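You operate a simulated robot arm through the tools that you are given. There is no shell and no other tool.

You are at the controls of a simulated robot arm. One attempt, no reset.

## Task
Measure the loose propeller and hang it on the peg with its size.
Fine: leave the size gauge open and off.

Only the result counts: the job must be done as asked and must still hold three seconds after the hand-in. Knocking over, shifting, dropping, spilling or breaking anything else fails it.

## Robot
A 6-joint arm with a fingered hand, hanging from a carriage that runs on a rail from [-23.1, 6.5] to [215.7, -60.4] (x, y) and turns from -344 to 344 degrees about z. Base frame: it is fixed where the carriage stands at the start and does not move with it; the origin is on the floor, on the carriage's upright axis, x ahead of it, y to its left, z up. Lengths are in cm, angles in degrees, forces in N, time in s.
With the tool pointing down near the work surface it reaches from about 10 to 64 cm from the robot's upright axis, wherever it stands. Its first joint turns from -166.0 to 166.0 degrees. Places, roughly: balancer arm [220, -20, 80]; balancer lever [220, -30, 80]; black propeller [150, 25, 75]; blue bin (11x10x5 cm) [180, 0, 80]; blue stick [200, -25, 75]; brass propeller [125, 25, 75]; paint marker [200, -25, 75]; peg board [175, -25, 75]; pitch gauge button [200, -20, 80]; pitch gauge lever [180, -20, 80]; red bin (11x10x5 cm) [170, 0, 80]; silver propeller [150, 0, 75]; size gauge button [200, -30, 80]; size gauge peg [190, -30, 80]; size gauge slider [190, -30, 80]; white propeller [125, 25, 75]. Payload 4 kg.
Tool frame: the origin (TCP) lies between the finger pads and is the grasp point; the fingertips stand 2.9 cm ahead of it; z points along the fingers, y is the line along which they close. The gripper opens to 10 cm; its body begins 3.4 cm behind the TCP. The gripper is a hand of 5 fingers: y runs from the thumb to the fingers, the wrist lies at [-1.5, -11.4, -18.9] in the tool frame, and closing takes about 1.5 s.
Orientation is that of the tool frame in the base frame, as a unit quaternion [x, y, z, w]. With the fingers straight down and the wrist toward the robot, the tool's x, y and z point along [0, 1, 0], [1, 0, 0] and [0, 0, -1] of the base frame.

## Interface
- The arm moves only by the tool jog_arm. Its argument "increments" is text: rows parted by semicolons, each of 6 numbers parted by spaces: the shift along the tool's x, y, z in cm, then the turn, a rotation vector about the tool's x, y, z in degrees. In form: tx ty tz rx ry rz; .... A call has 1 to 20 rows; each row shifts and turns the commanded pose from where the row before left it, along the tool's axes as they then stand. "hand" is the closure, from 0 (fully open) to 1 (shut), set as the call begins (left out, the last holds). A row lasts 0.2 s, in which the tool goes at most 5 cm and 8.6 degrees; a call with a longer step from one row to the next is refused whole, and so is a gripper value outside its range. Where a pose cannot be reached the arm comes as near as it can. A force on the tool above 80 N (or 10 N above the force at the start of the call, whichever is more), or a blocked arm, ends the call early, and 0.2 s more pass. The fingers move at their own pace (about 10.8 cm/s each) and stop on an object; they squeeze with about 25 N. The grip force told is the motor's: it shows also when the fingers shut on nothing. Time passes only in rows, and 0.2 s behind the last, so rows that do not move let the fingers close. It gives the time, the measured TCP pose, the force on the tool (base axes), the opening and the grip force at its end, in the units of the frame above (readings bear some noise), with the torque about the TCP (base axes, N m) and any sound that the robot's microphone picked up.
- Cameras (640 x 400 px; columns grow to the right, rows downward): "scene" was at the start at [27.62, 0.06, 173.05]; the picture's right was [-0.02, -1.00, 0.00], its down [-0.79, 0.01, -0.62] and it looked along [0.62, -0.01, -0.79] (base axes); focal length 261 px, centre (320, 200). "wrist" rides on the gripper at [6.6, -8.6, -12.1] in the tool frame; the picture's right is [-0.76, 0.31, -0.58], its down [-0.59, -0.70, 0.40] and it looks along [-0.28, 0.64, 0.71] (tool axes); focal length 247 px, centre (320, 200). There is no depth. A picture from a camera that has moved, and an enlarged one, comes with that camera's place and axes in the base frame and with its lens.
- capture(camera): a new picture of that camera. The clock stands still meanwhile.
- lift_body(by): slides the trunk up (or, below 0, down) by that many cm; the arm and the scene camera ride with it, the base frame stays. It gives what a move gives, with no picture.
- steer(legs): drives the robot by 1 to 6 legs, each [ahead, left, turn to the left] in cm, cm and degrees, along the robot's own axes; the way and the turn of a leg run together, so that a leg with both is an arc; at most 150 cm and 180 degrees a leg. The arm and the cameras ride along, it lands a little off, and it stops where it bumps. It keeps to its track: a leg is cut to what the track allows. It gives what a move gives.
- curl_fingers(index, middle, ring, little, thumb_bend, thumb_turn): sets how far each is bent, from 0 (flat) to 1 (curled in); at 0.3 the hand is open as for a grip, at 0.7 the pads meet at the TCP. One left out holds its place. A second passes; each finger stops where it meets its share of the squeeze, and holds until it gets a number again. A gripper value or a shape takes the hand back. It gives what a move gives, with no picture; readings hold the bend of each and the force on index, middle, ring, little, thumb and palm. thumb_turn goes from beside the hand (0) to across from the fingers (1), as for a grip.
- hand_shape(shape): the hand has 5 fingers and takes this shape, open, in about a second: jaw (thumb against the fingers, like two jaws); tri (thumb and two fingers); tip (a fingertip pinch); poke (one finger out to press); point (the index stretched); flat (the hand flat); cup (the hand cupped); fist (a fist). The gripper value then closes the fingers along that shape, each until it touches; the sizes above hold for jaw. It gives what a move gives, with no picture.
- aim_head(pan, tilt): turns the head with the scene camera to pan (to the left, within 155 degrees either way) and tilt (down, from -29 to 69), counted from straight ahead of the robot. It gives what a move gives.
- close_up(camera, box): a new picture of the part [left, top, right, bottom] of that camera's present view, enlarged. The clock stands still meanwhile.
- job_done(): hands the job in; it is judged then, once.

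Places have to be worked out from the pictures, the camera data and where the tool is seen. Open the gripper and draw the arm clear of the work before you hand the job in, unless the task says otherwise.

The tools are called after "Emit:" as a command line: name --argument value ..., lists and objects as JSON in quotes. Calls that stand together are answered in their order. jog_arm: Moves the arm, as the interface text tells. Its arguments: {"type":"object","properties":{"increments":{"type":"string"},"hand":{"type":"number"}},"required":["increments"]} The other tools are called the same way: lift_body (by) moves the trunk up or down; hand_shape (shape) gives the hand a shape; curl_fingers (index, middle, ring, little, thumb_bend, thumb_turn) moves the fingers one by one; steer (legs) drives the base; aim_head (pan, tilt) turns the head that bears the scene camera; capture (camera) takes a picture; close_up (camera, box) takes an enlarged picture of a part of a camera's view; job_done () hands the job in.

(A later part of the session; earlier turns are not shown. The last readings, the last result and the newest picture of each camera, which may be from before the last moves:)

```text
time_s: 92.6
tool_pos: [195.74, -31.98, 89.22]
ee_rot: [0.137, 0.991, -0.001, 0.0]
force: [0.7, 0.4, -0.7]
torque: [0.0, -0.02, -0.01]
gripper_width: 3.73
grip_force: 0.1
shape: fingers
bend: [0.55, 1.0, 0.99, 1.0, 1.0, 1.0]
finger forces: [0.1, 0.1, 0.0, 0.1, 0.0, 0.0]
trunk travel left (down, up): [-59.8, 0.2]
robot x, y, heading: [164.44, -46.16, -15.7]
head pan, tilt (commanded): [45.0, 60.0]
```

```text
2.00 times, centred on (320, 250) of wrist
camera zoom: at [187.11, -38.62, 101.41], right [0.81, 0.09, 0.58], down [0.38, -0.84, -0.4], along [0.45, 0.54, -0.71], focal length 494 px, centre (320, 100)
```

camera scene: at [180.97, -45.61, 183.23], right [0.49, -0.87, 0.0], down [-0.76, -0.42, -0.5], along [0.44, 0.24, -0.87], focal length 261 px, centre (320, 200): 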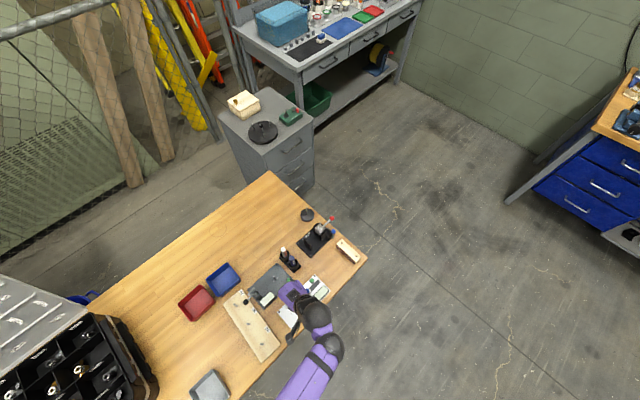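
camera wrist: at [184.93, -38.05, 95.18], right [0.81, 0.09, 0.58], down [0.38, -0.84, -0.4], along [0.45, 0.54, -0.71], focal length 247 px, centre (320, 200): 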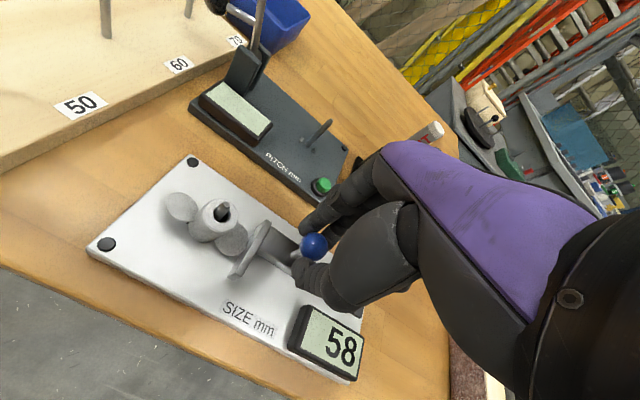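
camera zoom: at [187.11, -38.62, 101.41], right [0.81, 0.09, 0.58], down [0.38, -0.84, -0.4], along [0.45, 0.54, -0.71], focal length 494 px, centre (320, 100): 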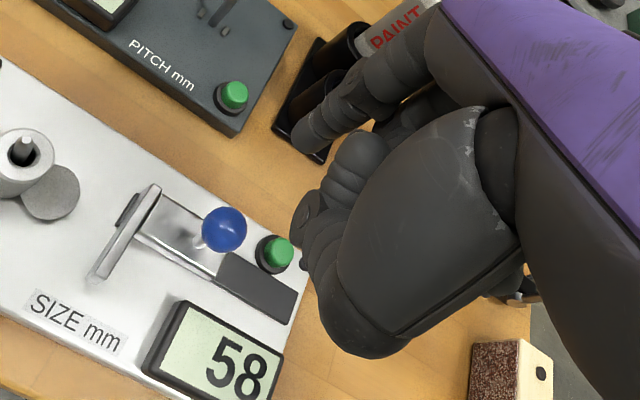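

The button is 4.65 cm ahead along the rail from the index tip, so I drive that far and lower.

Emit:
steer --legs '[[4.65, 0, 0]]'

Emit:
lift_body --by -6.9

Emit:
close_up --camera "wrist" --box '[200, 150, 440, 350]'

```text
time_s: 93.5
tool_pos: [200.19, -33.26, 89.34]
ee_rot: [0.137, 0.991, -0.001, 0.001]
force: [-1.4, -0.2, -0.6]
torque: [-0.06, 0.0, -0.06]
gripper_width: 3.75
grip_force: 0.1
shape: fingers
bend: [0.55, 1.0, 0.99, 1.0, 1.0, 1.0]
finger forces: [0.0, 0.1, 0.0, 0.0, 0.0, 0.0]
trunk travel left (down, up): [-59.8, 0.2]
robot x, y, heading: [168.42, -47.23, -16.1]
head pan, tilt (commanded): [45.0, 60.0]
```

```text
time_s: 94.6
tool_pos: [200.16, -33.29, 82.34]
ee_rot: [0.136, 0.991, 0.0, 0.0]
force: [0.6, 0.4, -0.3]
torque: [0.04, -0.02, -0.02]
gripper_width: 3.73
grip_force: 0.0
shape: fingers
bend: [0.55, 1.0, 0.99, 1.0, 1.0, 1.0]
finger forces: [0.0, 0.0, 0.0, 0.0, 0.0, 0.1]
trunk travel left (down, up): [-52.9, 7.1]
robot x, y, heading: [168.8, -46.85, -15.9]
head pan, tilt (commanded): [45.0, 60.0]
```

```text
2.00 times, centred on (320, 250) of wrist
camera zoom: at [191.5, -39.83, 94.51], right [0.81, 0.09, 0.58], down [0.38, -0.84, -0.4], along [0.45, 0.54, -0.71], focal length 494 px, centre (320, 100)
```

zoom: 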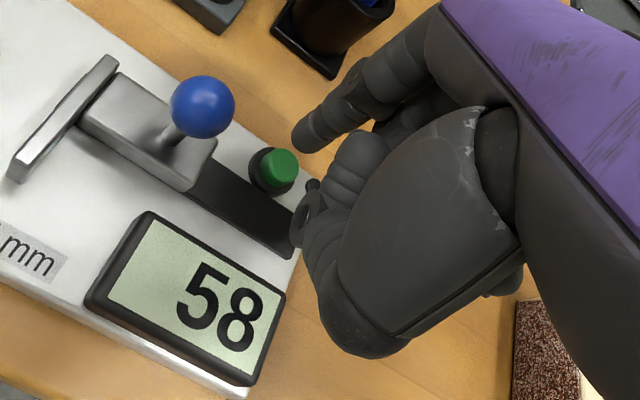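

The button is at tool (0.68, 1.78), so I shift by (-0.25, -0.14) and press as before.

Emit:
jog_arm --increments "-0.25 -0.14 0 0 0 0; 0 0 0.3 0 0 0; 0 0 0.3 0 0 0; 0 0 0.3 0 0 0; 0 0 0.25 0 0 0; 0 0 0 0 0 0"

Emit:
close_up --camera "wrist" --box '[200, 150, 440, 350]'

```text
time_s: 96.0
tool_pos: [200.28, -33.48, 81.19]
ee_rot: [0.135, 0.991, -0.001, -0.001]
force: [-0.2, -0.2, 1.0]
torque: [0.01, 0.02, -0.01]
gripper_width: 3.76
grip_force: 0.6
shape: fingers
bend: [0.55, 1.0, 0.99, 1.0, 1.0, 1.0]
finger forces: [0.3, 0.0, 0.0, 0.0, 0.0, 0.0]
trunk travel left (down, up): [-52.9, 7.1]
robot x, y, heading: [168.53, -46.85, -15.8]
head pan, tilt (commanded): [45.0, 60.0]
```

```text
2.00 times, centred on (320, 250) of wrist
camera zoom: at [191.66, -39.99, 93.41], right [0.81, 0.09, 0.58], down [0.38, -0.84, -0.4], along [0.45, 0.54, -0.71], focal length 494 px, centre (320, 100)
```

zoom: 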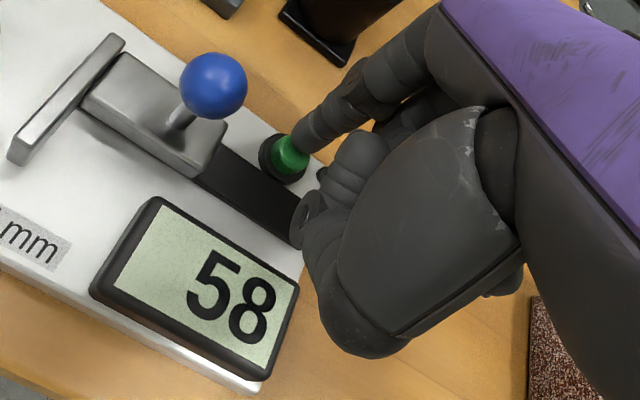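

Contact begins (0.3 N on the index). I press 0.2 cm deeper.

Emit:
jog_arm --increments "0 0 0.1 0 0 0; 0 0 0.1 0 0 0; 0 0 0 0 0 0"

Emit:
close_up --camera "wrist" --box '[200, 150, 440, 350]'

```text
time_s: 96.8
tool_pos: [200.32, -33.49, 80.98]
ee_rot: [0.136, 0.991, 0.0, 0.0]
force: [-0.4, 0.2, 1.5]
torque: [0.03, 0.02, 0.01]
gripper_width: 3.74
grip_force: 1.1
shape: fingers
bend: [0.55, 1.0, 0.99, 1.0, 1.0, 1.0]
finger forces: [1.4, 0.1, 0.0, 0.1, 0.1, 0.0]
trunk travel left (down, up): [-52.9, 7.1]
robot x, y, heading: [168.66, -47.57, -15.9]
head pan, tilt (commanded): [45.0, 60.0]
heard: click
```

```text
2.00 times, centred on (320, 250) of wrist
camera zoom: at [191.62, -39.99, 93.14], right [0.81, 0.09, 0.58], down [0.38, -0.84, -0.4], along [0.45, 0.54, -0.71], focal length 494 px, centre (320, 100)
```

zoom: 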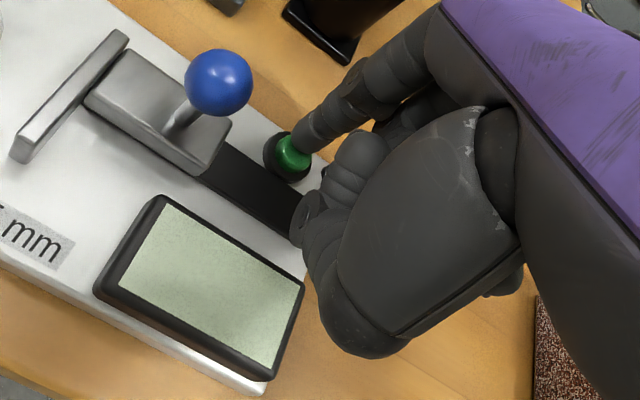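

A click, and the display is blank: the gauge is off and open. I raise the hand, take the three-finger shape and drive back over the propeller.

Emit:
jog_arm --increments "0 0 -0.4 0 0 0; 0 0 -0.5 0 0 0; 0 0 -0.5 0 0 0; 0 0 0 0 0 0"

Emit:
lift_body --by 7

Emit:
steer --legs '[[-13.5, 0, 0]]'

Emit:
hand_shape --shape "tri"

Emit:
jog_arm --increments "0 0 0 0 0 0; 0 0 0 0 0 0; 0 0 0 0 0 0; 0 0 0 0 0 0" --hand 0.5

Emit:
close_up --camera "wrist" --box '[200, 150, 440, 350]'

```text
time_s: 97.8
tool_pos: [200.33, -33.45, 82.43]
ee_rot: [0.135, 0.991, 0.001, -0.001]
force: [-0.4, 0.4, 0.8]
torque: [-0.04, -0.03, 0.0]
gripper_width: 3.74
grip_force: 0.2
shape: fingers
bend: [0.55, 1.0, 0.99, 1.0, 1.0, 1.0]
finger forces: [0.0, 0.0, 0.0, 0.0, 0.1, 0.1]
trunk travel left (down, up): [-52.9, 7.1]
robot x, y, heading: [168.64, -47.25, -15.9]
head pan, tilt (commanded): [45.0, 60.0]
```

```text
time_s: 98.9
tool_pos: [200.22, -33.54, 89.52]
ee_rot: [0.135, 0.991, -0.001, 0.0]
force: [-1.4, 0.9, 0.4]
torque: [-0.01, -0.02, -0.01]
gripper_width: 3.76
grip_force: 0.1
shape: fingers
bend: [0.55, 1.0, 0.99, 1.0, 1.0, 1.0]
finger forces: [0.0, 0.0, 0.0, 0.1, 0.0, 0.0]
trunk travel left (down, up): [-59.9, 0.1]
robot x, y, heading: [168.82, -47.17, -16.0]
head pan, tilt (commanded): [45.0, 60.0]
```

```text
time_s: 100.2
tool_pos: [187.25, -29.87, 89.55]
ee_rot: [0.137, 0.991, -0.001, -0.001]
force: [0.2, -0.4, 0.2]
torque: [-0.01, -0.06, -0.01]
gripper_width: 3.75
grip_force: 0.1
shape: fingers
bend: [0.55, 1.0, 0.99, 1.0, 1.0, 1.0]
finger forces: [0.1, 0.0, 0.1, 0.0, 0.0, 0.1]
trunk travel left (down, up): [-59.9, 0.1]
robot x, y, heading: [155.63, -43.58, -15.8]
head pan, tilt (commanded): [45.0, 60.0]
```

```text
time_s: 101.1
tool_pos: [187.26, -29.87, 89.52]
ee_rot: [0.138, 0.99, -0.001, 0.0]
force: [-0.2, -0.2, 0.2]
torque: [0.0, -0.01, 0.0]
gripper_width: 10.0
grip_force: 0.0
shape: tri
bend: [0.3, 0.3, 0.99, 0.99, 0.3, 0.98]
finger forces: [0.1, 0.0, 0.0, 0.0, 0.0, 0.0]
trunk travel left (down, up): [-59.9, 0.1]
robot x, y, heading: [155.72, -43.18, -15.9]
head pan, tilt (commanded): [45.0, 60.0]
```

```text
time_s: 102.1
tool_pos: [187.33, -30.01, 89.46]
ee_rot: [0.138, 0.99, -0.001, 0.0]
force: [-0.2, 0.1, 0.4]
torque: [0.02, -0.02, -0.03]
gripper_width: 5.01
grip_force: 0.1
shape: tri
bend: [0.4, 0.42, 0.99, 0.99, 0.35, 1.0]
finger forces: [0.1, 0.0, 0.0, 0.0, 0.0, 0.0]
trunk travel left (down, up): [-59.9, 0.1]
robot x, y, heading: [155.69, -43.29, -15.9]
head pan, tilt (commanded): [45.0, 60.0]
```

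```text
2.00 times, centred on (320, 250) of wrist
camera zoom: at [178.62, -36.42, 101.62], right [0.81, 0.09, 0.58], down [0.38, -0.84, -0.4], along [0.45, 0.54, -0.71], focal length 494 px, centre (320, 100)
```

zoom: 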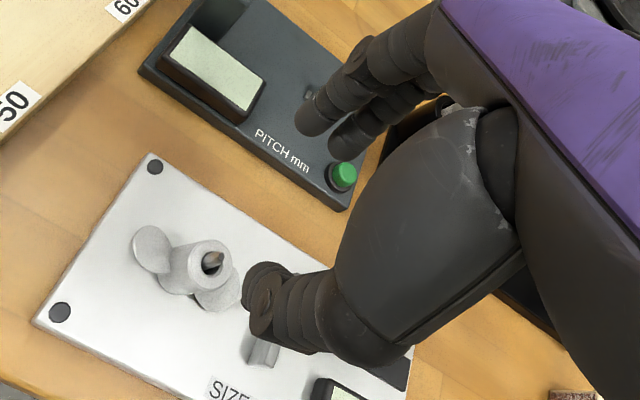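

Off and open. I zoom in on the propeller to set the grip exactly.

Emit:
close_up --camera "wrist" --box '[216, 250, 296, 310]'

```text
6.67 times, centred on (256, 280) of wrist
camera zoom: at [178.62, -36.42, 101.62], right [0.81, 0.09, 0.58], down [0.38, -0.84, -0.4], along [0.45, 0.54, -0.71], focal length 1646 px, centre (747, -333)
```

zoom: 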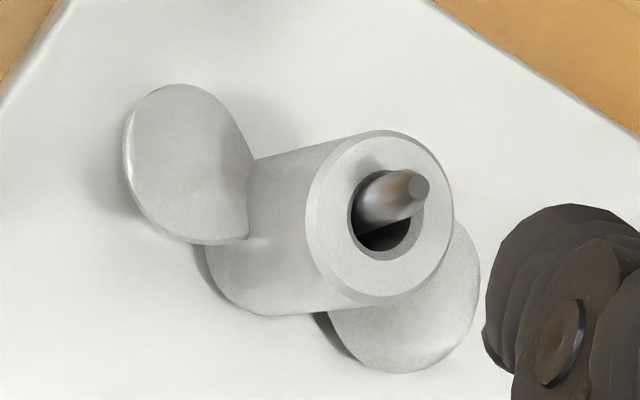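

The hub sits at about tool (-0.1, -1.2), blades in line with tool x. I move over it and lower most of the way.

Emit:
jog_arm --increments "-0.05 -0.67 0 0 0 0; 0 -0.67 0 0 0 0; 0 0 0 0 0 0; 0 0 0 0 0 0"

Emit:
lift_body --by -5

Emit:
close_up --camera "wrist" --box '[240, 200, 400, 320]'

```text
time_s: 103.1
tool_pos: [186.91, -31.25, 89.36]
ee_rot: [0.137, 0.991, -0.001, 0.0]
force: [-0.6, 0.9, -0.4]
torque: [0.0, -0.02, -0.01]
gripper_width: 5.04
grip_force: 0.1
shape: tri
bend: [0.4, 0.42, 0.99, 0.99, 0.35, 1.0]
finger forces: [0.0, 0.0, 0.0, 0.0, 0.0, 0.1]
trunk travel left (down, up): [-59.9, 0.1]
robot x, y, heading: [155.69, -43.79, -16.0]
head pan, tilt (commanded): [45.0, 60.0]
```

```text
time_s: 104.0
tool_pos: [186.94, -31.28, 84.4]
ee_rot: [0.137, 0.991, -0.001, 0.0]
force: [-1.0, -0.1, 0.0]
torque: [-0.01, -0.05, -0.01]
gripper_width: 5.03
grip_force: 0.0
shape: tri
bend: [0.4, 0.42, 0.99, 0.99, 0.35, 1.0]
finger forces: [0.0, 0.0, 0.0, 0.0, 0.1, 0.0]
trunk travel left (down, up): [-54.9, 5.1]
robot x, y, heading: [155.74, -43.46, -16.1]
head pan, tilt (commanded): [45.0, 60.0]
```

```text
3.33 times, centred on (320, 260) of wrist
camera zoom: at [178.23, -37.72, 96.65], right [0.81, 0.09, 0.58], down [0.38, -0.84, -0.4], along [0.45, 0.54, -0.71], focal length 823 px, centre (320, 0)
```

zoom: 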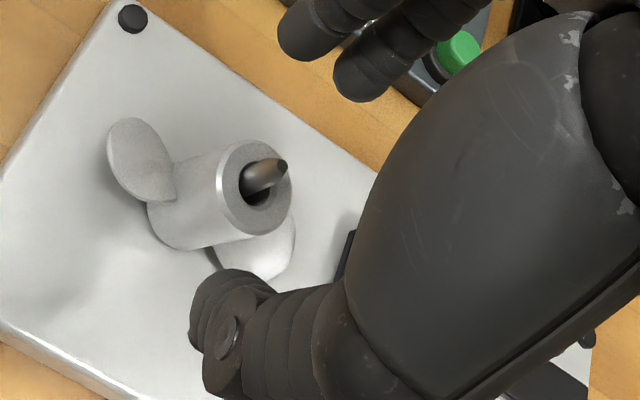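

The hub is within 0.2 cm of the grip centre. I lower the rest to z 81.9.

Emit:
lift_body --by -2.6

Emit:
close_up --camera "wrist" --box '[240, 200, 400, 320]'

```text
time_s: 104.7
tool_pos: [186.87, -31.2, 81.88]
ee_rot: [0.137, 0.991, -0.001, 0.0]
force: [-0.2, -0.8, 0.3]
torque: [-0.01, -0.02, 0.02]
gripper_width: 5.04
grip_force: 0.0
shape: tri
bend: [0.4, 0.42, 0.99, 0.99, 0.35, 1.0]
finger forces: [0.0, 0.0, 0.0, 0.0, 0.0, 0.0]
trunk travel left (down, up): [-52.3, 7.7]
robot x, y, heading: [155.79, -43.71, -16.3]
head pan, tilt (commanded): [45.0, 60.0]
```

```text
3.33 times, centred on (320, 260) of wrist
camera zoom: at [178.23, -37.72, 94.05], right [0.81, 0.09, 0.58], down [0.38, -0.84, -0.4], along [0.45, 0.54, -0.71], focal length 823 px, centre (320, 0)
```

zoom: 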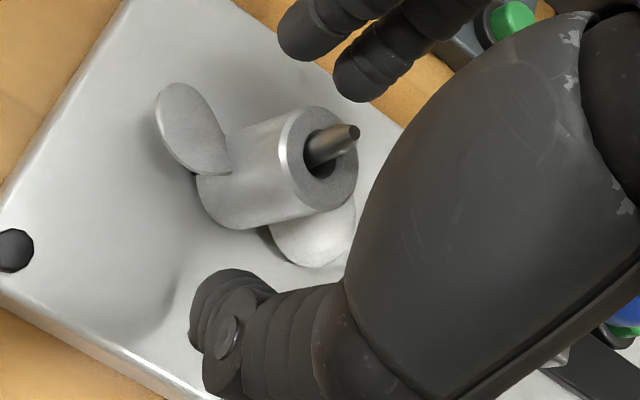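

The hub stands between the fingers above the blades. I close in steps.

Emit:
jog_arm --increments "-0.08 0.05 0 0 0 0; 0 0 0 0 0 0; 0 0 0 0 0 0; 0 0 0 0 0 0; 0 0 0 0 0 0" --hand 0.8

Emit:
jog_arm --increments "0 0 0 0 0 0; 0 0 0 0 0 0; 0 0 0 0 0 0; 0 0 0 0 0 0" --hand 1

Emit:
close_up --camera "wrist" --box '[240, 200, 400, 320]'

```text
time_s: 105.9
tool_pos: [186.85, -31.21, 82.15]
ee_rot: [0.137, 0.991, -0.001, 0.0]
force: [0.2, -1.0, 0.2]
torque: [0.02, 0.0, 0.04]
gripper_width: 2.04
grip_force: 0.0
shape: tri
bend: [0.57, 0.57, 0.99, 0.99, 0.52, 1.0]
finger forces: [0.0, 0.1, 0.0, 0.0, 0.1, 0.1]
trunk travel left (down, up): [-52.3, 7.7]
robot x, y, heading: [155.61, -43.5, -15.9]
head pan, tilt (commanded): [45.0, 60.0]
```

```text
time_s: 106.9
tool_pos: [186.92, -31.33, 81.89]
ee_rot: [0.138, 0.99, -0.001, 0.0]
force: [-0.7, -0.1, -0.4]
torque: [0.02, 0.04, -0.02]
gripper_width: 1.31
grip_force: 24.9
shape: tri
bend: [0.65, 0.6, 1.0, 1.0, 0.73, 1.0]
finger forces: [10.0, 12.1, 0.0, 0.0, 20.7, 0.1]
trunk travel left (down, up): [-52.3, 7.7]
robot x, y, heading: [155.86, -43.67, -15.9]
head pan, tilt (commanded): [45.0, 60.0]
```

```text
3.33 times, centred on (320, 260) of wrist
camera zoom: at [178.24, -37.78, 94.06], right [0.81, 0.09, 0.58], down [0.38, -0.84, -0.4], along [0.45, 0.54, -0.71], focal length 823 px, centre (320, 0)
```

zoom: 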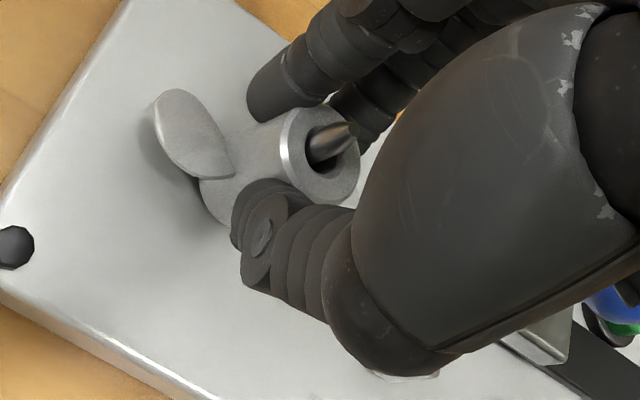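

The grip is firm again (10, 12 and 21 N). I lift the trunk straight up to draw the hub off the peg.

Emit:
lift_body --by 3

Emit:
lift_body --by 4.6

Emit:
capture --camera "wrist"

Emit:
close_up --camera "wrist" --box '[200, 200, 360, 320]'

```text
time_s: 107.7
tool_pos: [186.9, -31.31, 84.98]
ee_rot: [0.137, 0.991, -0.001, 0.0]
force: [0.0, -0.3, -0.2]
torque: [0.01, 0.02, 0.0]
gripper_width: 1.29
grip_force: 24.9
shape: tri
bend: [0.65, 0.6, 1.0, 1.0, 0.73, 1.0]
finger forces: [9.9, 12.2, 0.0, 0.0, 20.5, 0.0]
trunk travel left (down, up): [-55.3, 4.7]
robot x, y, heading: [155.79, -43.59, -15.8]
head pan, tilt (commanded): [45.0, 60.0]
```

```text
time_s: 108.6
tool_pos: [186.89, -31.28, 89.59]
ee_rot: [0.137, 0.991, -0.001, 0.001]
force: [-0.3, -0.2, 0.2]
torque: [-0.03, -0.02, 0.04]
gripper_width: 1.31
grip_force: 25.1
shape: tri
bend: [0.65, 0.6, 1.0, 1.0, 0.73, 1.0]
finger forces: [9.9, 12.3, 0.0, 0.0, 20.5, 0.0]
trunk travel left (down, up): [-59.9, 0.1]
robot x, y, heading: [155.76, -43.38, -15.7]
head pan, tilt (commanded): [45.0, 60.0]
```

```text
taken
camera wrist: at [178.26, -37.78, 101.67], right [0.81, 0.09, 0.58], down [0.38, -0.84, -0.4], along [0.45, 0.54, -0.71], focal length 247 px, centre (320, 200)
```

wrist: 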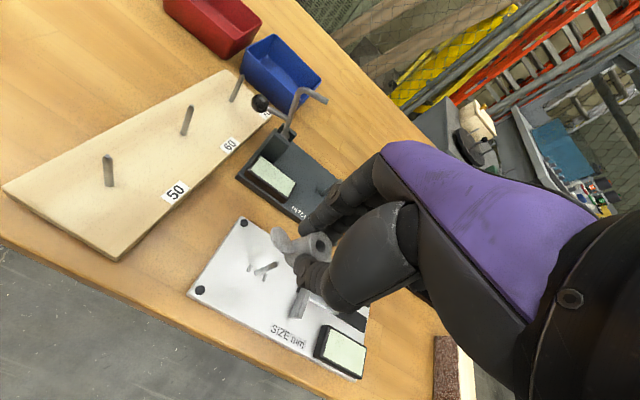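

```text
3.33 times, centred on (280, 260) of wrist
camera zoom: at [178.26, -37.78, 101.67], right [0.81, 0.09, 0.58], down [0.38, -0.84, -0.4], along [0.45, 0.54, -0.71], focal length 823 px, centre (453, 0)
```

zoom: 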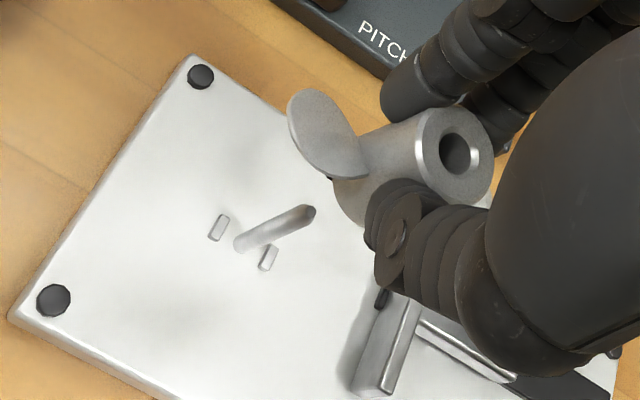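

The propeller is off the gauge, which is left open and off. I zoom on the board's 60 peg to begin fixing its place.

Emit:
close_up --camera "wrist" --box '[150, 60, 310, 180]'

Emit:
close_up --camera "wrist" --box '[165, 95, 213, 145]'

```text
3.33 times, centred on (230, 120) of wrist
camera zoom: at [178.26, -37.78, 101.67], right [0.81, 0.09, 0.58], down [0.38, -0.84, -0.4], along [0.45, 0.54, -0.71], focal length 823 px, centre (620, 467)
```

zoom: 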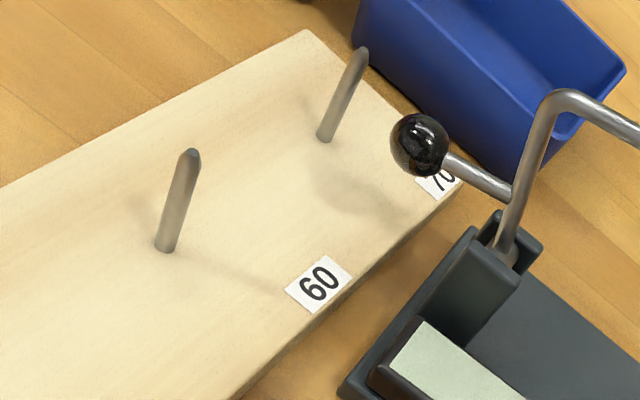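

```text
8.00 times, centred on (189, 120) of wrist
camera zoom: at [178.26, -37.78, 101.67], right [0.81, 0.09, 0.58], down [0.38, -0.84, -0.4], along [0.45, 0.54, -0.71], focal length 1976 px, centre (1368, 840)
```

zoom: 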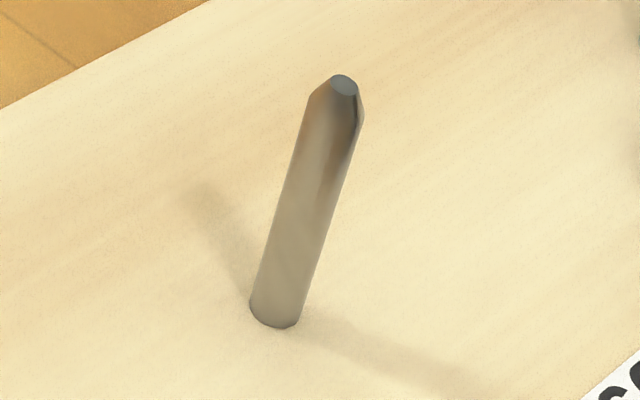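

The 60 peg is near (175.6, -19.5) with its tip about 82.4. The pitch gauge's lever stands close to it, so I will come in with the hand turned along the rail instead. First I drive back 14 cm.

Emit:
steer --legs '[[-14, 0, 0]]'

Emit:
jog_arm --increments "0 0 0 0 0 7.5; 0 0 0 0 0 7.5; 0 0 0 0 0 7.5; 0 0 0 0 0 7.5; 0 0 0 0 0 0"

Emit:
capture --camera "wrist"

```text
time_s: 109.9
tool_pos: [173.6, -27.34, 89.58]
ee_rot: [0.134, 0.991, -0.001, 0.001]
force: [-0.2, 0.4, 0.0]
torque: [0.0, -0.01, -0.01]
gripper_width: 1.34
grip_force: 24.2
shape: tri
bend: [0.65, 0.6, 1.0, 1.0, 0.73, 1.0]
finger forces: [10.0, 12.3, 0.0, 0.1, 20.6, 0.1]
trunk travel left (down, up): [-59.9, 0.1]
robot x, y, heading: [142.28, -40.05, -15.4]
head pan, tilt (commanded): [45.0, 60.0]
```

```text
time_s: 111.1
tool_pos: [173.51, -27.29, 89.57]
ee_rot: [0.387, 0.922, -0.001, 0.0]
force: [-0.2, 0.5, 0.0]
torque: [0.0, 0.0, 0.02]
gripper_width: 1.32
grip_force: 24.8
shape: tri
bend: [0.65, 0.6, 1.0, 1.0, 0.73, 1.0]
finger forces: [9.9, 12.3, 0.1, 0.1, 20.5, 0.0]
trunk travel left (down, up): [-59.9, 0.1]
robot x, y, heading: [141.73, -40.07, -15.7]
head pan, tilt (commanded): [45.0, 60.0]
```

```text
taken
camera wrist: at [162.88, -28.75, 101.72], right [0.75, -0.32, 0.58], down [-0.09, -0.91, -0.4], along [0.66, 0.25, -0.71], focal length 247 px, centre (320, 200)
```

wrist: 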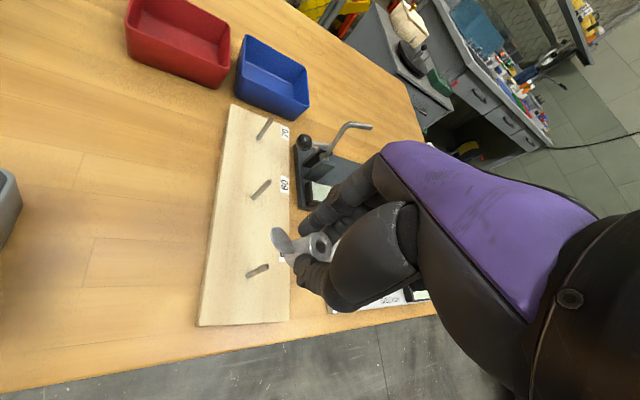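

Turning works without reach trouble. I turn the remaining 60°.

Emit:
jog_arm --increments "0 0 0 0 0 7.5; 0 0 0 0 0 7.5; 0 0 0 0 0 7.5; 0 0 0 0 0 7.5; 0 0 0 0 0 7.5; 0 0 0 0 0 7.5; 0 0 0 0 0 7.5; 0 0 0 0 0 7.5; 0 0 0 0 0 0"

Emit:
capture --camera "wrist"

Emit:
capture --camera "scene"

```text
time_s: 113.1
tool_pos: [173.61, -27.34, 89.56]
ee_rot: [0.797, 0.604, 0.0, 0.001]
force: [0.8, 0.4, -0.7]
torque: [-0.01, -0.01, -0.04]
gripper_width: 1.3
grip_force: 25.1
shape: tri
bend: [0.65, 0.6, 1.0, 1.0, 0.73, 1.0]
finger forces: [10.0, 12.4, 0.0, 0.1, 20.6, 0.0]
trunk travel left (down, up): [-59.9, 0.1]
robot x, y, heading: [142.42, -39.56, -15.7]
head pan, tilt (commanded): [45.0, 60.0]
```

```text
taken
camera wrist: at [167.11, -18.77, 101.62], right [0.09, -0.81, 0.58], down [-0.83, -0.38, -0.4], along [0.54, -0.45, -0.71], focal length 247 px, centre (320, 200)
```

wrist: 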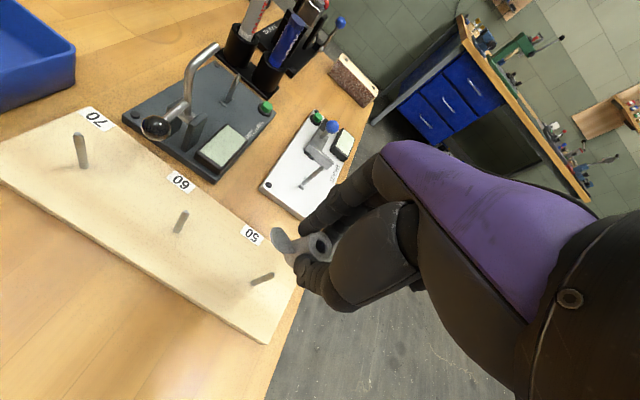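

```text
taken
camera scene: at [167.61, -41.76, 187.13], right [0.49, -0.87, 0.0], down [-0.75, -0.43, -0.5], along [0.44, 0.25, -0.87], focal length 261 px, centre (320, 200)
```

scene: 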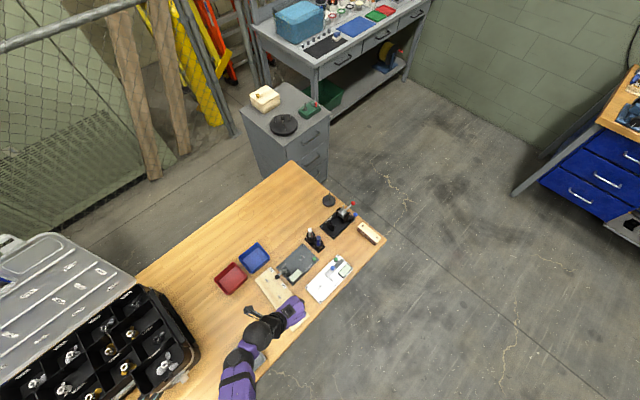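

Now the view shows all three pegs clearly; the hand points along the rail. I zoom on the 60 peg.

Emit:
close_up --camera "wrist" --box '[155, 200, 205, 245]'

Emit:
close_up --camera "wrist" --box '[130, 165, 350, 305]'

```text
8.89 times, centred on (180, 222) of wrist
camera zoom: at [167.11, -18.77, 101.62], right [0.09, -0.81, 0.58], down [-0.83, -0.38, -0.4], along [0.54, -0.45, -0.71], focal length 2195 px, centre (1564, 0)
```

zoom: 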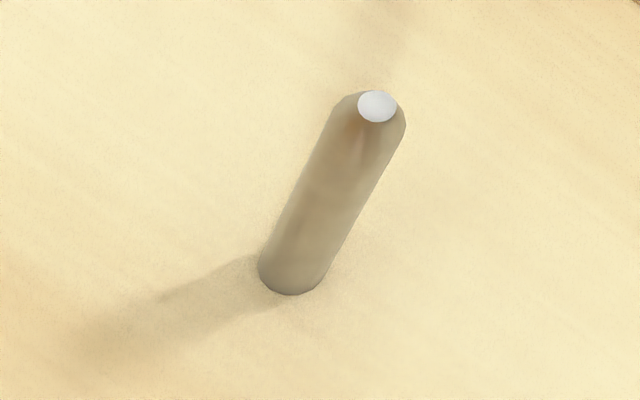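

```text
2.86 times, centred on (240, 235) of wrist
camera zoom: at [167.11, -18.77, 101.62], right [0.09, -0.81, 0.58], down [-0.83, -0.38, -0.4], along [0.54, -0.45, -0.71], focal length 706 px, centre (549, 100)
```

zoom: 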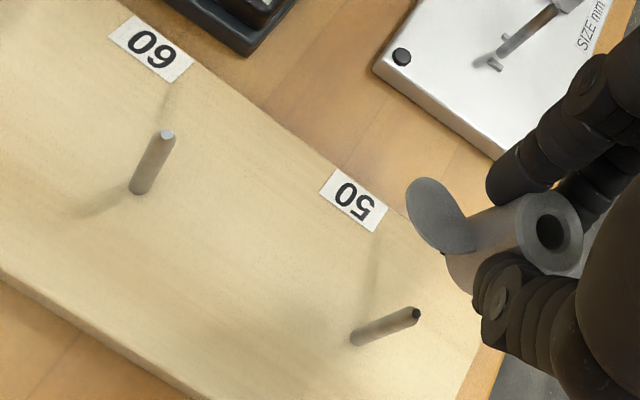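

The 60 peg is at (175.53, -19.25), base 77.6, tip 82.2. I move the hub over it at full height: 8.4 cm along tool x and -0.4 along y.

Emit:
jog_arm --increments "2.1 -0.1 0 0 0 0; 2.1 -0.1 0 0 0 0; 2.1 -0.1 0 0 0 0; 2.1 -0.09 0 0 0 0; 0 0 0 0 0 0; 0 0 0 0 0 0"

Emit:
capture --camera "wrist"

Emit:
close_up --camera "wrist" --box '[240, 200, 400, 320]'

Emit:
close_up --camera "scene" --box '[210, 230, 330, 330]'

```text
time_s: 114.5
tool_pos: [175.43, -18.99, 89.61]
ee_rot: [0.796, 0.605, 0.0, 0.001]
force: [-0.6, -0.4, -0.4]
torque: [-0.01, 0.01, -0.03]
gripper_width: 1.3
grip_force: 25.5
shape: tri
bend: [0.65, 0.6, 1.0, 1.0, 0.73, 1.0]
finger forces: [10.0, 12.5, 0.1, 0.0, 20.6, 0.0]
trunk travel left (down, up): [-59.9, 0.1]
robot x, y, heading: [142.54, -39.78, -15.7]
head pan, tilt (commanded): [45.0, 60.0]
```

```text
taken
camera wrist: at [168.98, -10.42, 101.61], right [0.09, -0.81, 0.58], down [-0.83, -0.38, -0.4], along [0.54, -0.45, -0.71], focal length 247 px, centre (320, 200)
```

wrist: 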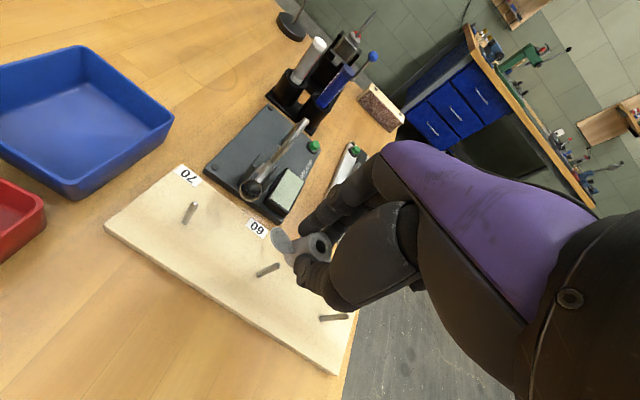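

```text
3.33 times, centred on (320, 260) of wrist
camera zoom: at [168.98, -10.42, 101.61], right [0.09, -0.81, 0.58], down [-0.83, -0.38, -0.4], along [0.54, -0.45, -0.71], focal length 823 px, centre (320, 0)
```

zoom: 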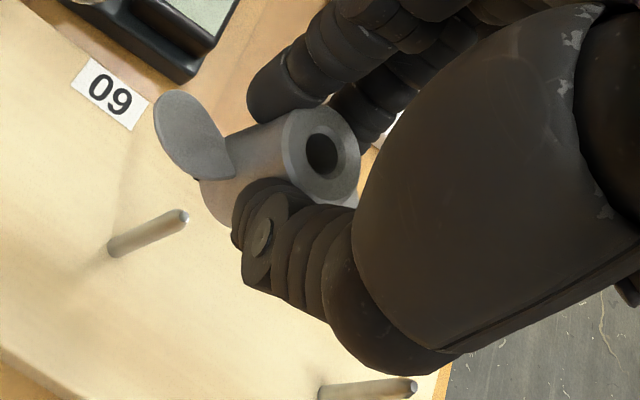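

```text
4.00 times, centred on (270, 280) of scene
camera zoom: at [167.61, -41.76, 187.13], right [0.49, -0.87, 0.0], down [-0.75, -0.43, -0.5], along [0.44, 0.25, -0.87], focal length 1044 px, centre (520, -120)
```

zoom: 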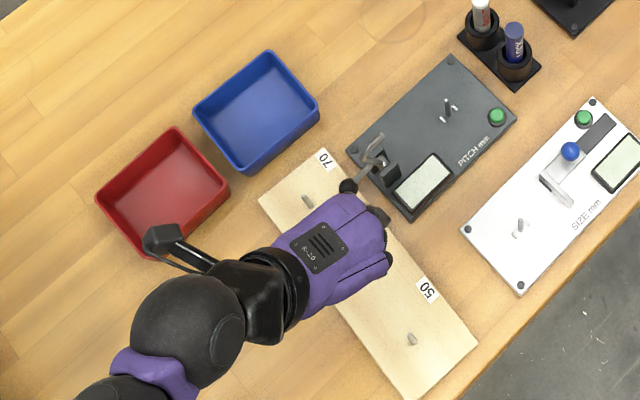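

The lever's ball is at tool (5.5, 4.8), over 2.5 cm clear of the hand. The peg is at tool (-0.05, 0.07). I make a small correction and lower to just above the tip.

Emit:
jog_arm --increments "-0.06 0.04 0 0 0 0; 0 0 0 0 0 0"

Emit:
lift_body --by -2.4

Emit:
close_up --camera "wrist" --box '[264, 225, 344, 275]'

```text
time_s: 115.1
tool_pos: [175.58, -18.97, 89.57]
ee_rot: [0.796, 0.606, -0.001, 0.0]
force: [0.5, 0.0, -0.7]
torque: [0.0, 0.02, -0.01]
gripper_width: 1.31
grip_force: 24.8
shape: tri
bend: [0.65, 0.6, 1.0, 1.0, 0.73, 1.0]
finger forces: [10.0, 12.5, 0.1, 0.1, 20.5, 0.1]
trunk travel left (down, up): [-59.9, 0.1]
robot x, y, heading: [142.38, -39.86, -15.5]
head pan, tilt (commanded): [45.0, 60.0]
```

```text
time_s: 115.8
tool_pos: [175.51, -19.17, 87.22]
ee_rot: [0.796, 0.605, -0.001, 0.001]
force: [0.0, 0.1, -0.5]
torque: [-0.01, -0.02, 0.0]
gripper_width: 1.29
grip_force: 24.6
shape: tri
bend: [0.65, 0.6, 1.0, 1.0, 0.73, 1.0]
finger forces: [10.1, 12.5, 0.1, 0.0, 20.5, 0.0]
trunk travel left (down, up): [-57.5, 2.5]
robot x, y, heading: [142.4, -40.14, -15.5]
head pan, tilt (commanded): [45.0, 60.0]
```

```text
8.00 times, centred on (304, 250) of wrist
camera zoom: at [168.97, -10.5, 99.22], right [0.09, -0.81, 0.58], down [-0.83, -0.38, -0.4], along [0.54, -0.45, -0.71], focal length 1976 px, centre (448, -200)
```

zoom: 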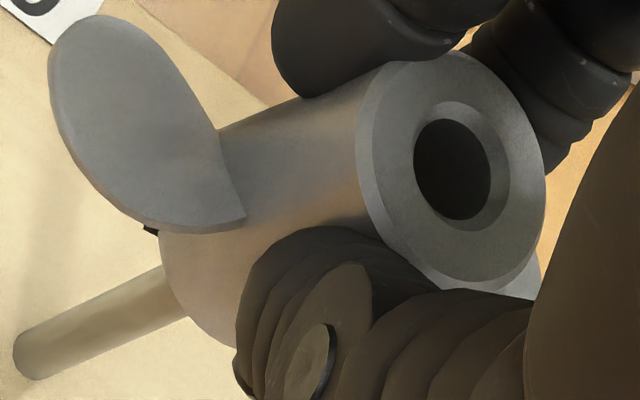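

The peg axis passes through the hub's hole centre in this view. I shift -0.08 in y by the calibration from the first insertion, and lower slowly with the arm.

Emit:
jog_arm --increments "0 -0.08 0 0 0 0; 0 0 0.2 0 0 0; 0 0 0.2 0 0 0; 0 0 0.2 0 0 0; 0 0 0.2 0 0 0; 0 0 0 0 0 0"

Emit:
close_up --camera "wrist" --box '[264, 225, 344, 275]'

```text
time_s: 117.2
tool_pos: [175.45, -19.07, 86.17]
ee_rot: [0.795, 0.606, -0.001, 0.001]
force: [1.1, -1.4, 0.2]
torque: [0.0, 0.01, -0.01]
gripper_width: 1.34
grip_force: 24.9
shape: tri
bend: [0.65, 0.6, 1.0, 1.0, 0.73, 1.0]
finger forces: [10.0, 12.4, 0.0, 0.0, 20.4, 0.0]
trunk travel left (down, up): [-57.5, 2.5]
robot x, y, heading: [142.34, -39.59, -15.5]
head pan, tilt (commanded): [45.0, 60.0]
```

```text
8.00 times, centred on (304, 250) of wrist
camera zoom: at [168.87, -10.52, 98.35], right [0.09, -0.81, 0.58], down [-0.83, -0.38, -0.4], along [0.54, -0.45, -0.71], focal length 1976 px, centre (448, -200)
```

zoom: 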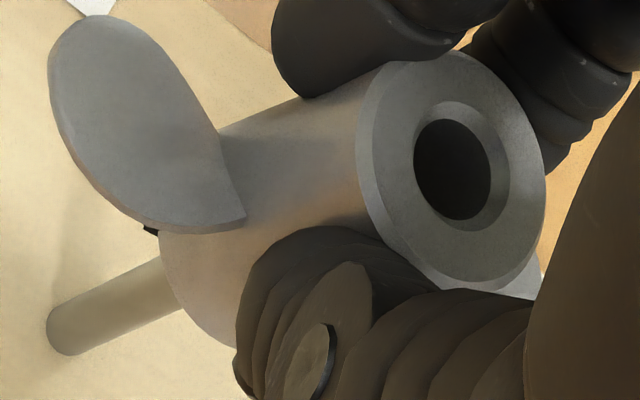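

No force at z 86.2, where the hub's foot is below the peg tip, so it has entered. I go on down.

Emit:
jog_arm --increments "0 0 0.2 0 0 0; 0 0 0.2 0 0 0; 0 0 0.2 0 0 0; 0 0 0.2 0 0 0; 0 0 0 0 0 0"

Emit:
close_up --camera "wrist" --box '[264, 225, 344, 275]'

```text
time_s: 118.4
tool_pos: [175.46, -19.09, 85.51]
ee_rot: [0.795, 0.606, 0.001, 0.001]
force: [0.0, 0.9, -1.0]
torque: [0.0, 0.01, 0.0]
gripper_width: 1.32
grip_force: 24.9
shape: tri
bend: [0.65, 0.6, 1.0, 1.0, 0.73, 1.0]
finger forces: [9.9, 12.6, 0.1, 0.0, 20.6, 0.0]
trunk travel left (down, up): [-57.5, 2.5]
robot x, y, heading: [142.15, -39.97, -15.7]
head pan, tilt (commanded): [45.0, 60.0]
```

```text
8.00 times, centred on (304, 250) of wrist
camera zoom: at [168.84, -10.49, 97.61], right [0.09, -0.81, 0.58], down [-0.83, -0.38, -0.4], along [0.54, -0.45, -0.71], focal length 1976 px, centre (448, -200)
```

zoom: 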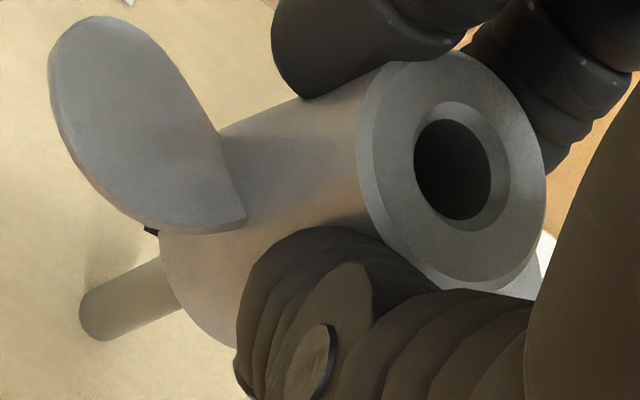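

The hub slides down freely. I lower another centimetre.

Emit:
jog_arm --increments "0 0 0.25 0 0 0; 0 0 0.25 0 0 0; 0 0 0.25 0 0 0; 0 0 0.25 0 0 0; 0 0 0 0 0 0"

Emit:
close_up --camera "wrist" --box '[264, 225, 344, 275]'

```text
time_s: 119.6
tool_pos: [175.44, -19.07, 84.54]
ee_rot: [0.795, 0.606, 0.0, 0.001]
force: [0.2, -1.0, -0.2]
torque: [-0.02, 0.03, 0.01]
gripper_width: 1.29
grip_force: 25.0
shape: tri
bend: [0.65, 0.6, 1.0, 1.0, 0.73, 1.0]
finger forces: [9.8, 12.8, 0.1, 0.0, 20.6, 0.1]
trunk travel left (down, up): [-57.5, 2.5]
robot x, y, heading: [142.65, -39.65, -15.5]
head pan, tilt (commanded): [45.0, 60.0]
```

```text
8.00 times, centred on (304, 250) of wrist
camera zoom: at [168.93, -10.39, 96.62], right [0.09, -0.81, 0.58], down [-0.83, -0.38, -0.4], along [0.54, -0.45, -0.71], focal length 1976 px, centre (448, -200)
```

zoom: 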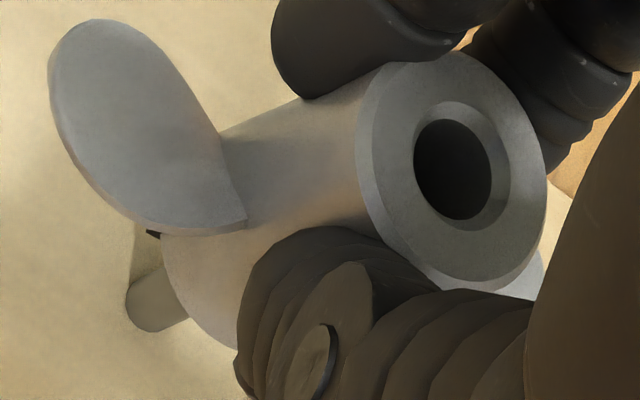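

Still free. I lower the next centimetre.

Emit:
jog_arm --increments "-0.05 0 0.25 0 0 0; 0 0 0.25 0 0 0; 0 0 0.25 0 0 0; 0 0 0.25 0 0 0; 0 0 0 0 0 0"

Emit:
close_up --camera "wrist" --box '[264, 225, 344, 275]'

```text
time_s: 120.8
tool_pos: [175.47, -19.06, 83.54]
ee_rot: [0.795, 0.606, 0.0, 0.002]
force: [0.0, -0.2, -0.7]
torque: [0.04, 0.02, 0.02]
gripper_width: 1.29
grip_force: 24.8
shape: tri
bend: [0.65, 0.6, 1.0, 1.0, 0.73, 1.0]
finger forces: [10.1, 12.5, 0.0, 0.0, 20.7, 0.1]
trunk travel left (down, up): [-57.5, 2.5]
robot x, y, heading: [142.74, -39.98, -15.6]
head pan, tilt (commanded): [45.0, 60.0]
```

```text
8.00 times, centred on (304, 250) of wrist
camera zoom: at [168.86, -10.5, 95.63], right [0.09, -0.81, 0.58], down [-0.83, -0.38, -0.4], along [0.54, -0.45, -0.71], focal length 1976 px, centre (448, -200)
```

zoom: 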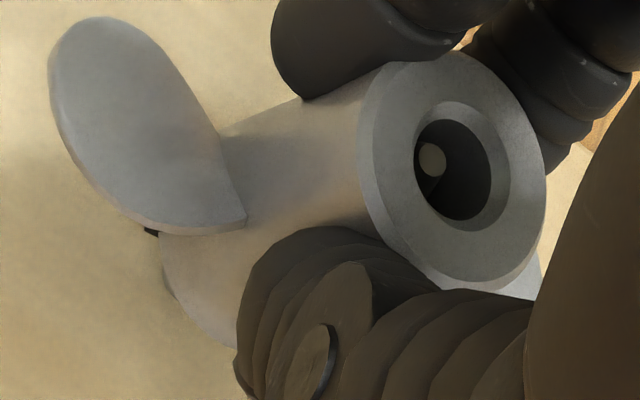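

The peg tip shows inside the hole. I lower on toward the board.

Emit:
jog_arm --increments "0 0 0.25 0 0 0; 0 0 0.25 0 0 0; 0 0 0.25 0 0 0; 0 0 0.2 0 0 0; 0 0 0 0 0 0"

Emit:
close_up --camera "wrist" --box '[264, 225, 344, 275]'

```text
time_s: 122.0
tool_pos: [175.54, -19.09, 82.53]
ee_rot: [0.795, 0.606, 0.0, 0.0]
force: [0.7, 0.8, -0.2]
torque: [0.04, -0.02, -0.04]
gripper_width: 1.32
grip_force: 25.3
shape: tri
bend: [0.65, 0.6, 1.0, 1.0, 0.73, 1.0]
finger forces: [10.3, 12.5, 0.1, 0.0, 20.9, 0.0]
trunk travel left (down, up): [-57.5, 2.5]
robot x, y, heading: [142.2, -40.08, -15.8]
head pan, tilt (commanded): [45.0, 60.0]
```

```text
8.00 times, centred on (304, 250) of wrist
camera zoom: at [168.93, -10.49, 94.77], right [0.09, -0.81, 0.58], down [-0.83, -0.38, -0.4], along [0.54, -0.44, -0.71], focal length 1976 px, centre (448, -200)
```

zoom: 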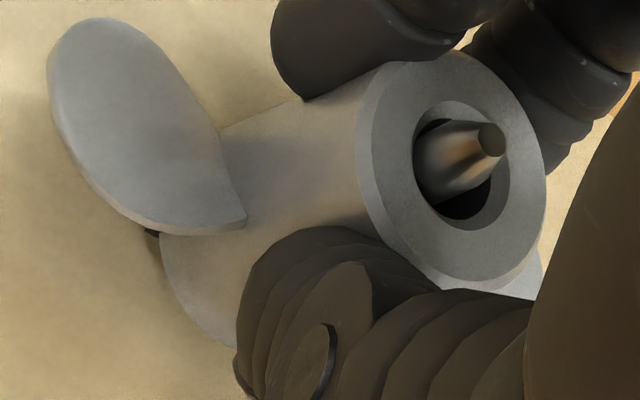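

The peg now stands out of the hub. About 0.5 cm is left to the board, so I go down in small steps until contact.

Emit:
jog_arm --increments "0 0 0.15 0 0 0; 0 0 0.15 0 0 0; 0 0 0.15 0 0 0; 0 0 0 0 0 0"

Emit:
close_up --camera "wrist" --box '[264, 225, 344, 275]'

```text
time_s: 123.0
tool_pos: [175.45, -19.05, 82.16]
ee_rot: [0.796, 0.606, 0.0, 0.001]
force: [0.4, 1.5, 5.2]
torque: [0.0, 0.02, -0.01]
gripper_width: 1.29
grip_force: 25.0
shape: tri
bend: [0.65, 0.6, 1.0, 1.0, 0.73, 1.0]
finger forces: [10.6, 12.8, 0.0, 0.0, 22.1, 0.0]
trunk travel left (down, up): [-57.5, 2.5]
robot x, y, heading: [142.47, -39.62, -15.8]
head pan, tilt (commanded): [45.0, 60.0]
```

```text
8.00 times, centred on (304, 250) of wrist
camera zoom: at [168.97, -10.52, 94.27], right [0.09, -0.81, 0.58], down [-0.83, -0.38, -0.4], along [0.54, -0.44, -0.71], focal length 1976 px, centre (448, -200)
```

zoom: 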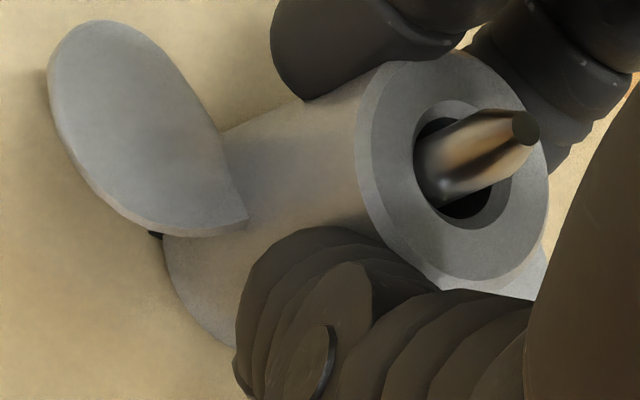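

Contact with 5 N at z 82.2: the hub rests on the board. I open the fingers.

Emit:
jog_arm --increments "0 0 0 0 0 0; 0 0 0 0 0 0; 0 0 0 0 0 0; 0 0 0 0 0 0; 0 0 0 0 0 0; 0 0 0 0 0 0" --hand 0.55

Emit:
close_up --camera "wrist" --box '[240, 180, 400, 320]'

```text
time_s: 124.4
tool_pos: [175.52, -19.12, 82.06]
ee_rot: [0.795, 0.606, 0.0, 0.001]
force: [-0.3, -0.8, 0.7]
torque: [-0.03, -0.01, 0.02]
gripper_width: 4.5
grip_force: 0.0
shape: tri
bend: [0.42, 0.45, 0.99, 0.99, 0.39, 1.0]
finger forces: [0.0, 0.0, 0.0, 0.0, 0.0, 0.1]
trunk travel left (down, up): [-57.5, 2.5]
robot x, y, heading: [142.44, -40.17, -15.5]
head pan, tilt (commanded): [45.0, 60.0]
```

```text
2.86 times, centred on (320, 250) of wrist
camera zoom: at [168.94, -10.58, 94.23], right [0.09, -0.81, 0.58], down [-0.83, -0.38, -0.4], along [0.54, -0.45, -0.71], focal length 706 px, centre (320, 57)
```

zoom: 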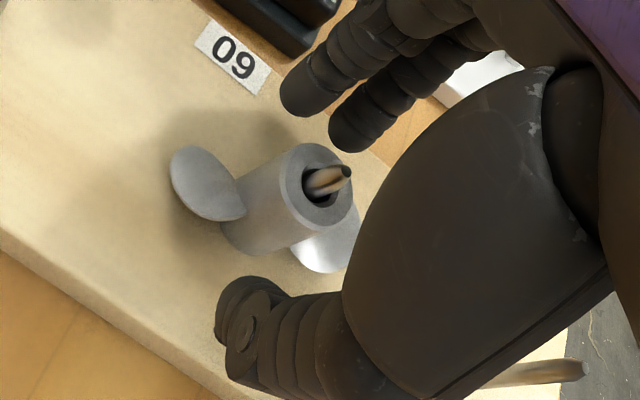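

Released; the propeller stands on the 60 peg. I rise straight up with the arm and then the trunk.

Emit:
jog_arm --increments "0 0 -0.5 0 0 0; 0 0 -0.8 0 0 0; 0 0 -0.9 0 0 0; 0 0 -0.9 0 0 0; 0 0 -0.9 0 0 0; 0 0 -0.9 0 0 0; 0 0 0 0 0 0"

Emit:
lift_body --by 2.4

Emit:
capture --camera "wrist"

Emit:
close_up --camera "wrist" --box '[200, 200, 360, 320]'

```text
time_s: 126.0
tool_pos: [175.5, -19.01, 86.98]
ee_rot: [0.796, 0.605, -0.001, 0.0]
force: [-0.2, 0.3, -1.0]
torque: [-0.02, -0.01, -0.04]
gripper_width: 4.46
grip_force: 0.1
shape: tri
bend: [0.42, 0.45, 0.99, 0.99, 0.39, 1.0]
finger forces: [0.2, 0.0, 0.0, 0.1, 0.1, 0.1]
trunk travel left (down, up): [-57.5, 2.5]
robot x, y, heading: [142.3, -39.61, -15.6]
head pan, tilt (commanded): [45.0, 60.0]
```

```text
time_s: 126.7
tool_pos: [175.43, -19.08, 89.33]
ee_rot: [0.795, 0.606, -0.001, 0.002]
force: [-0.3, -0.3, 0.9]
torque: [0.02, 0.01, 0.01]
gripper_width: 4.48
grip_force: 0.1
shape: tri
bend: [0.42, 0.45, 0.99, 0.99, 0.39, 1.0]
finger forces: [0.0, 0.0, 0.1, 0.1, 0.0, 0.0]
trunk travel left (down, up): [-59.9, 0.1]
robot x, y, heading: [142.19, -39.7, -15.7]
head pan, tilt (commanded): [45.0, 60.0]
```

```text
taken
camera wrist: at [168.87, -10.5, 101.45], right [0.09, -0.81, 0.58], down [-0.83, -0.38, -0.4], along [0.54, -0.45, -0.71], focal length 247 px, centre (320, 200)
```

wrist: 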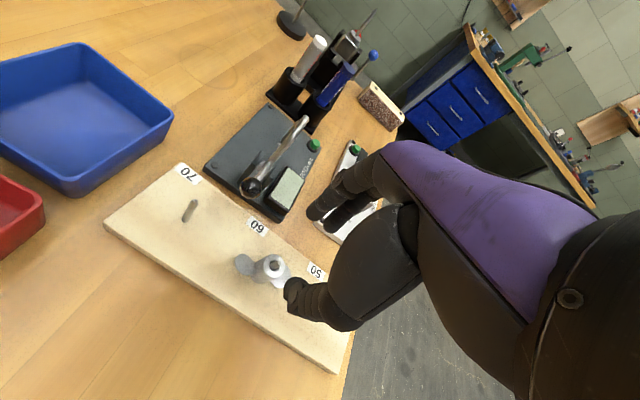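

```text
3.33 times, centred on (280, 260) of wrist
camera zoom: at [168.87, -10.5, 101.45], right [0.09, -0.81, 0.58], down [-0.83, -0.38, -0.4], along [0.54, -0.45, -0.71], focal length 823 px, centre (453, 0)
```

zoom: 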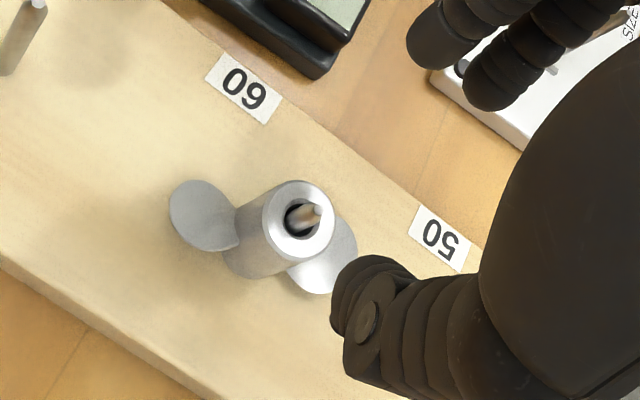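

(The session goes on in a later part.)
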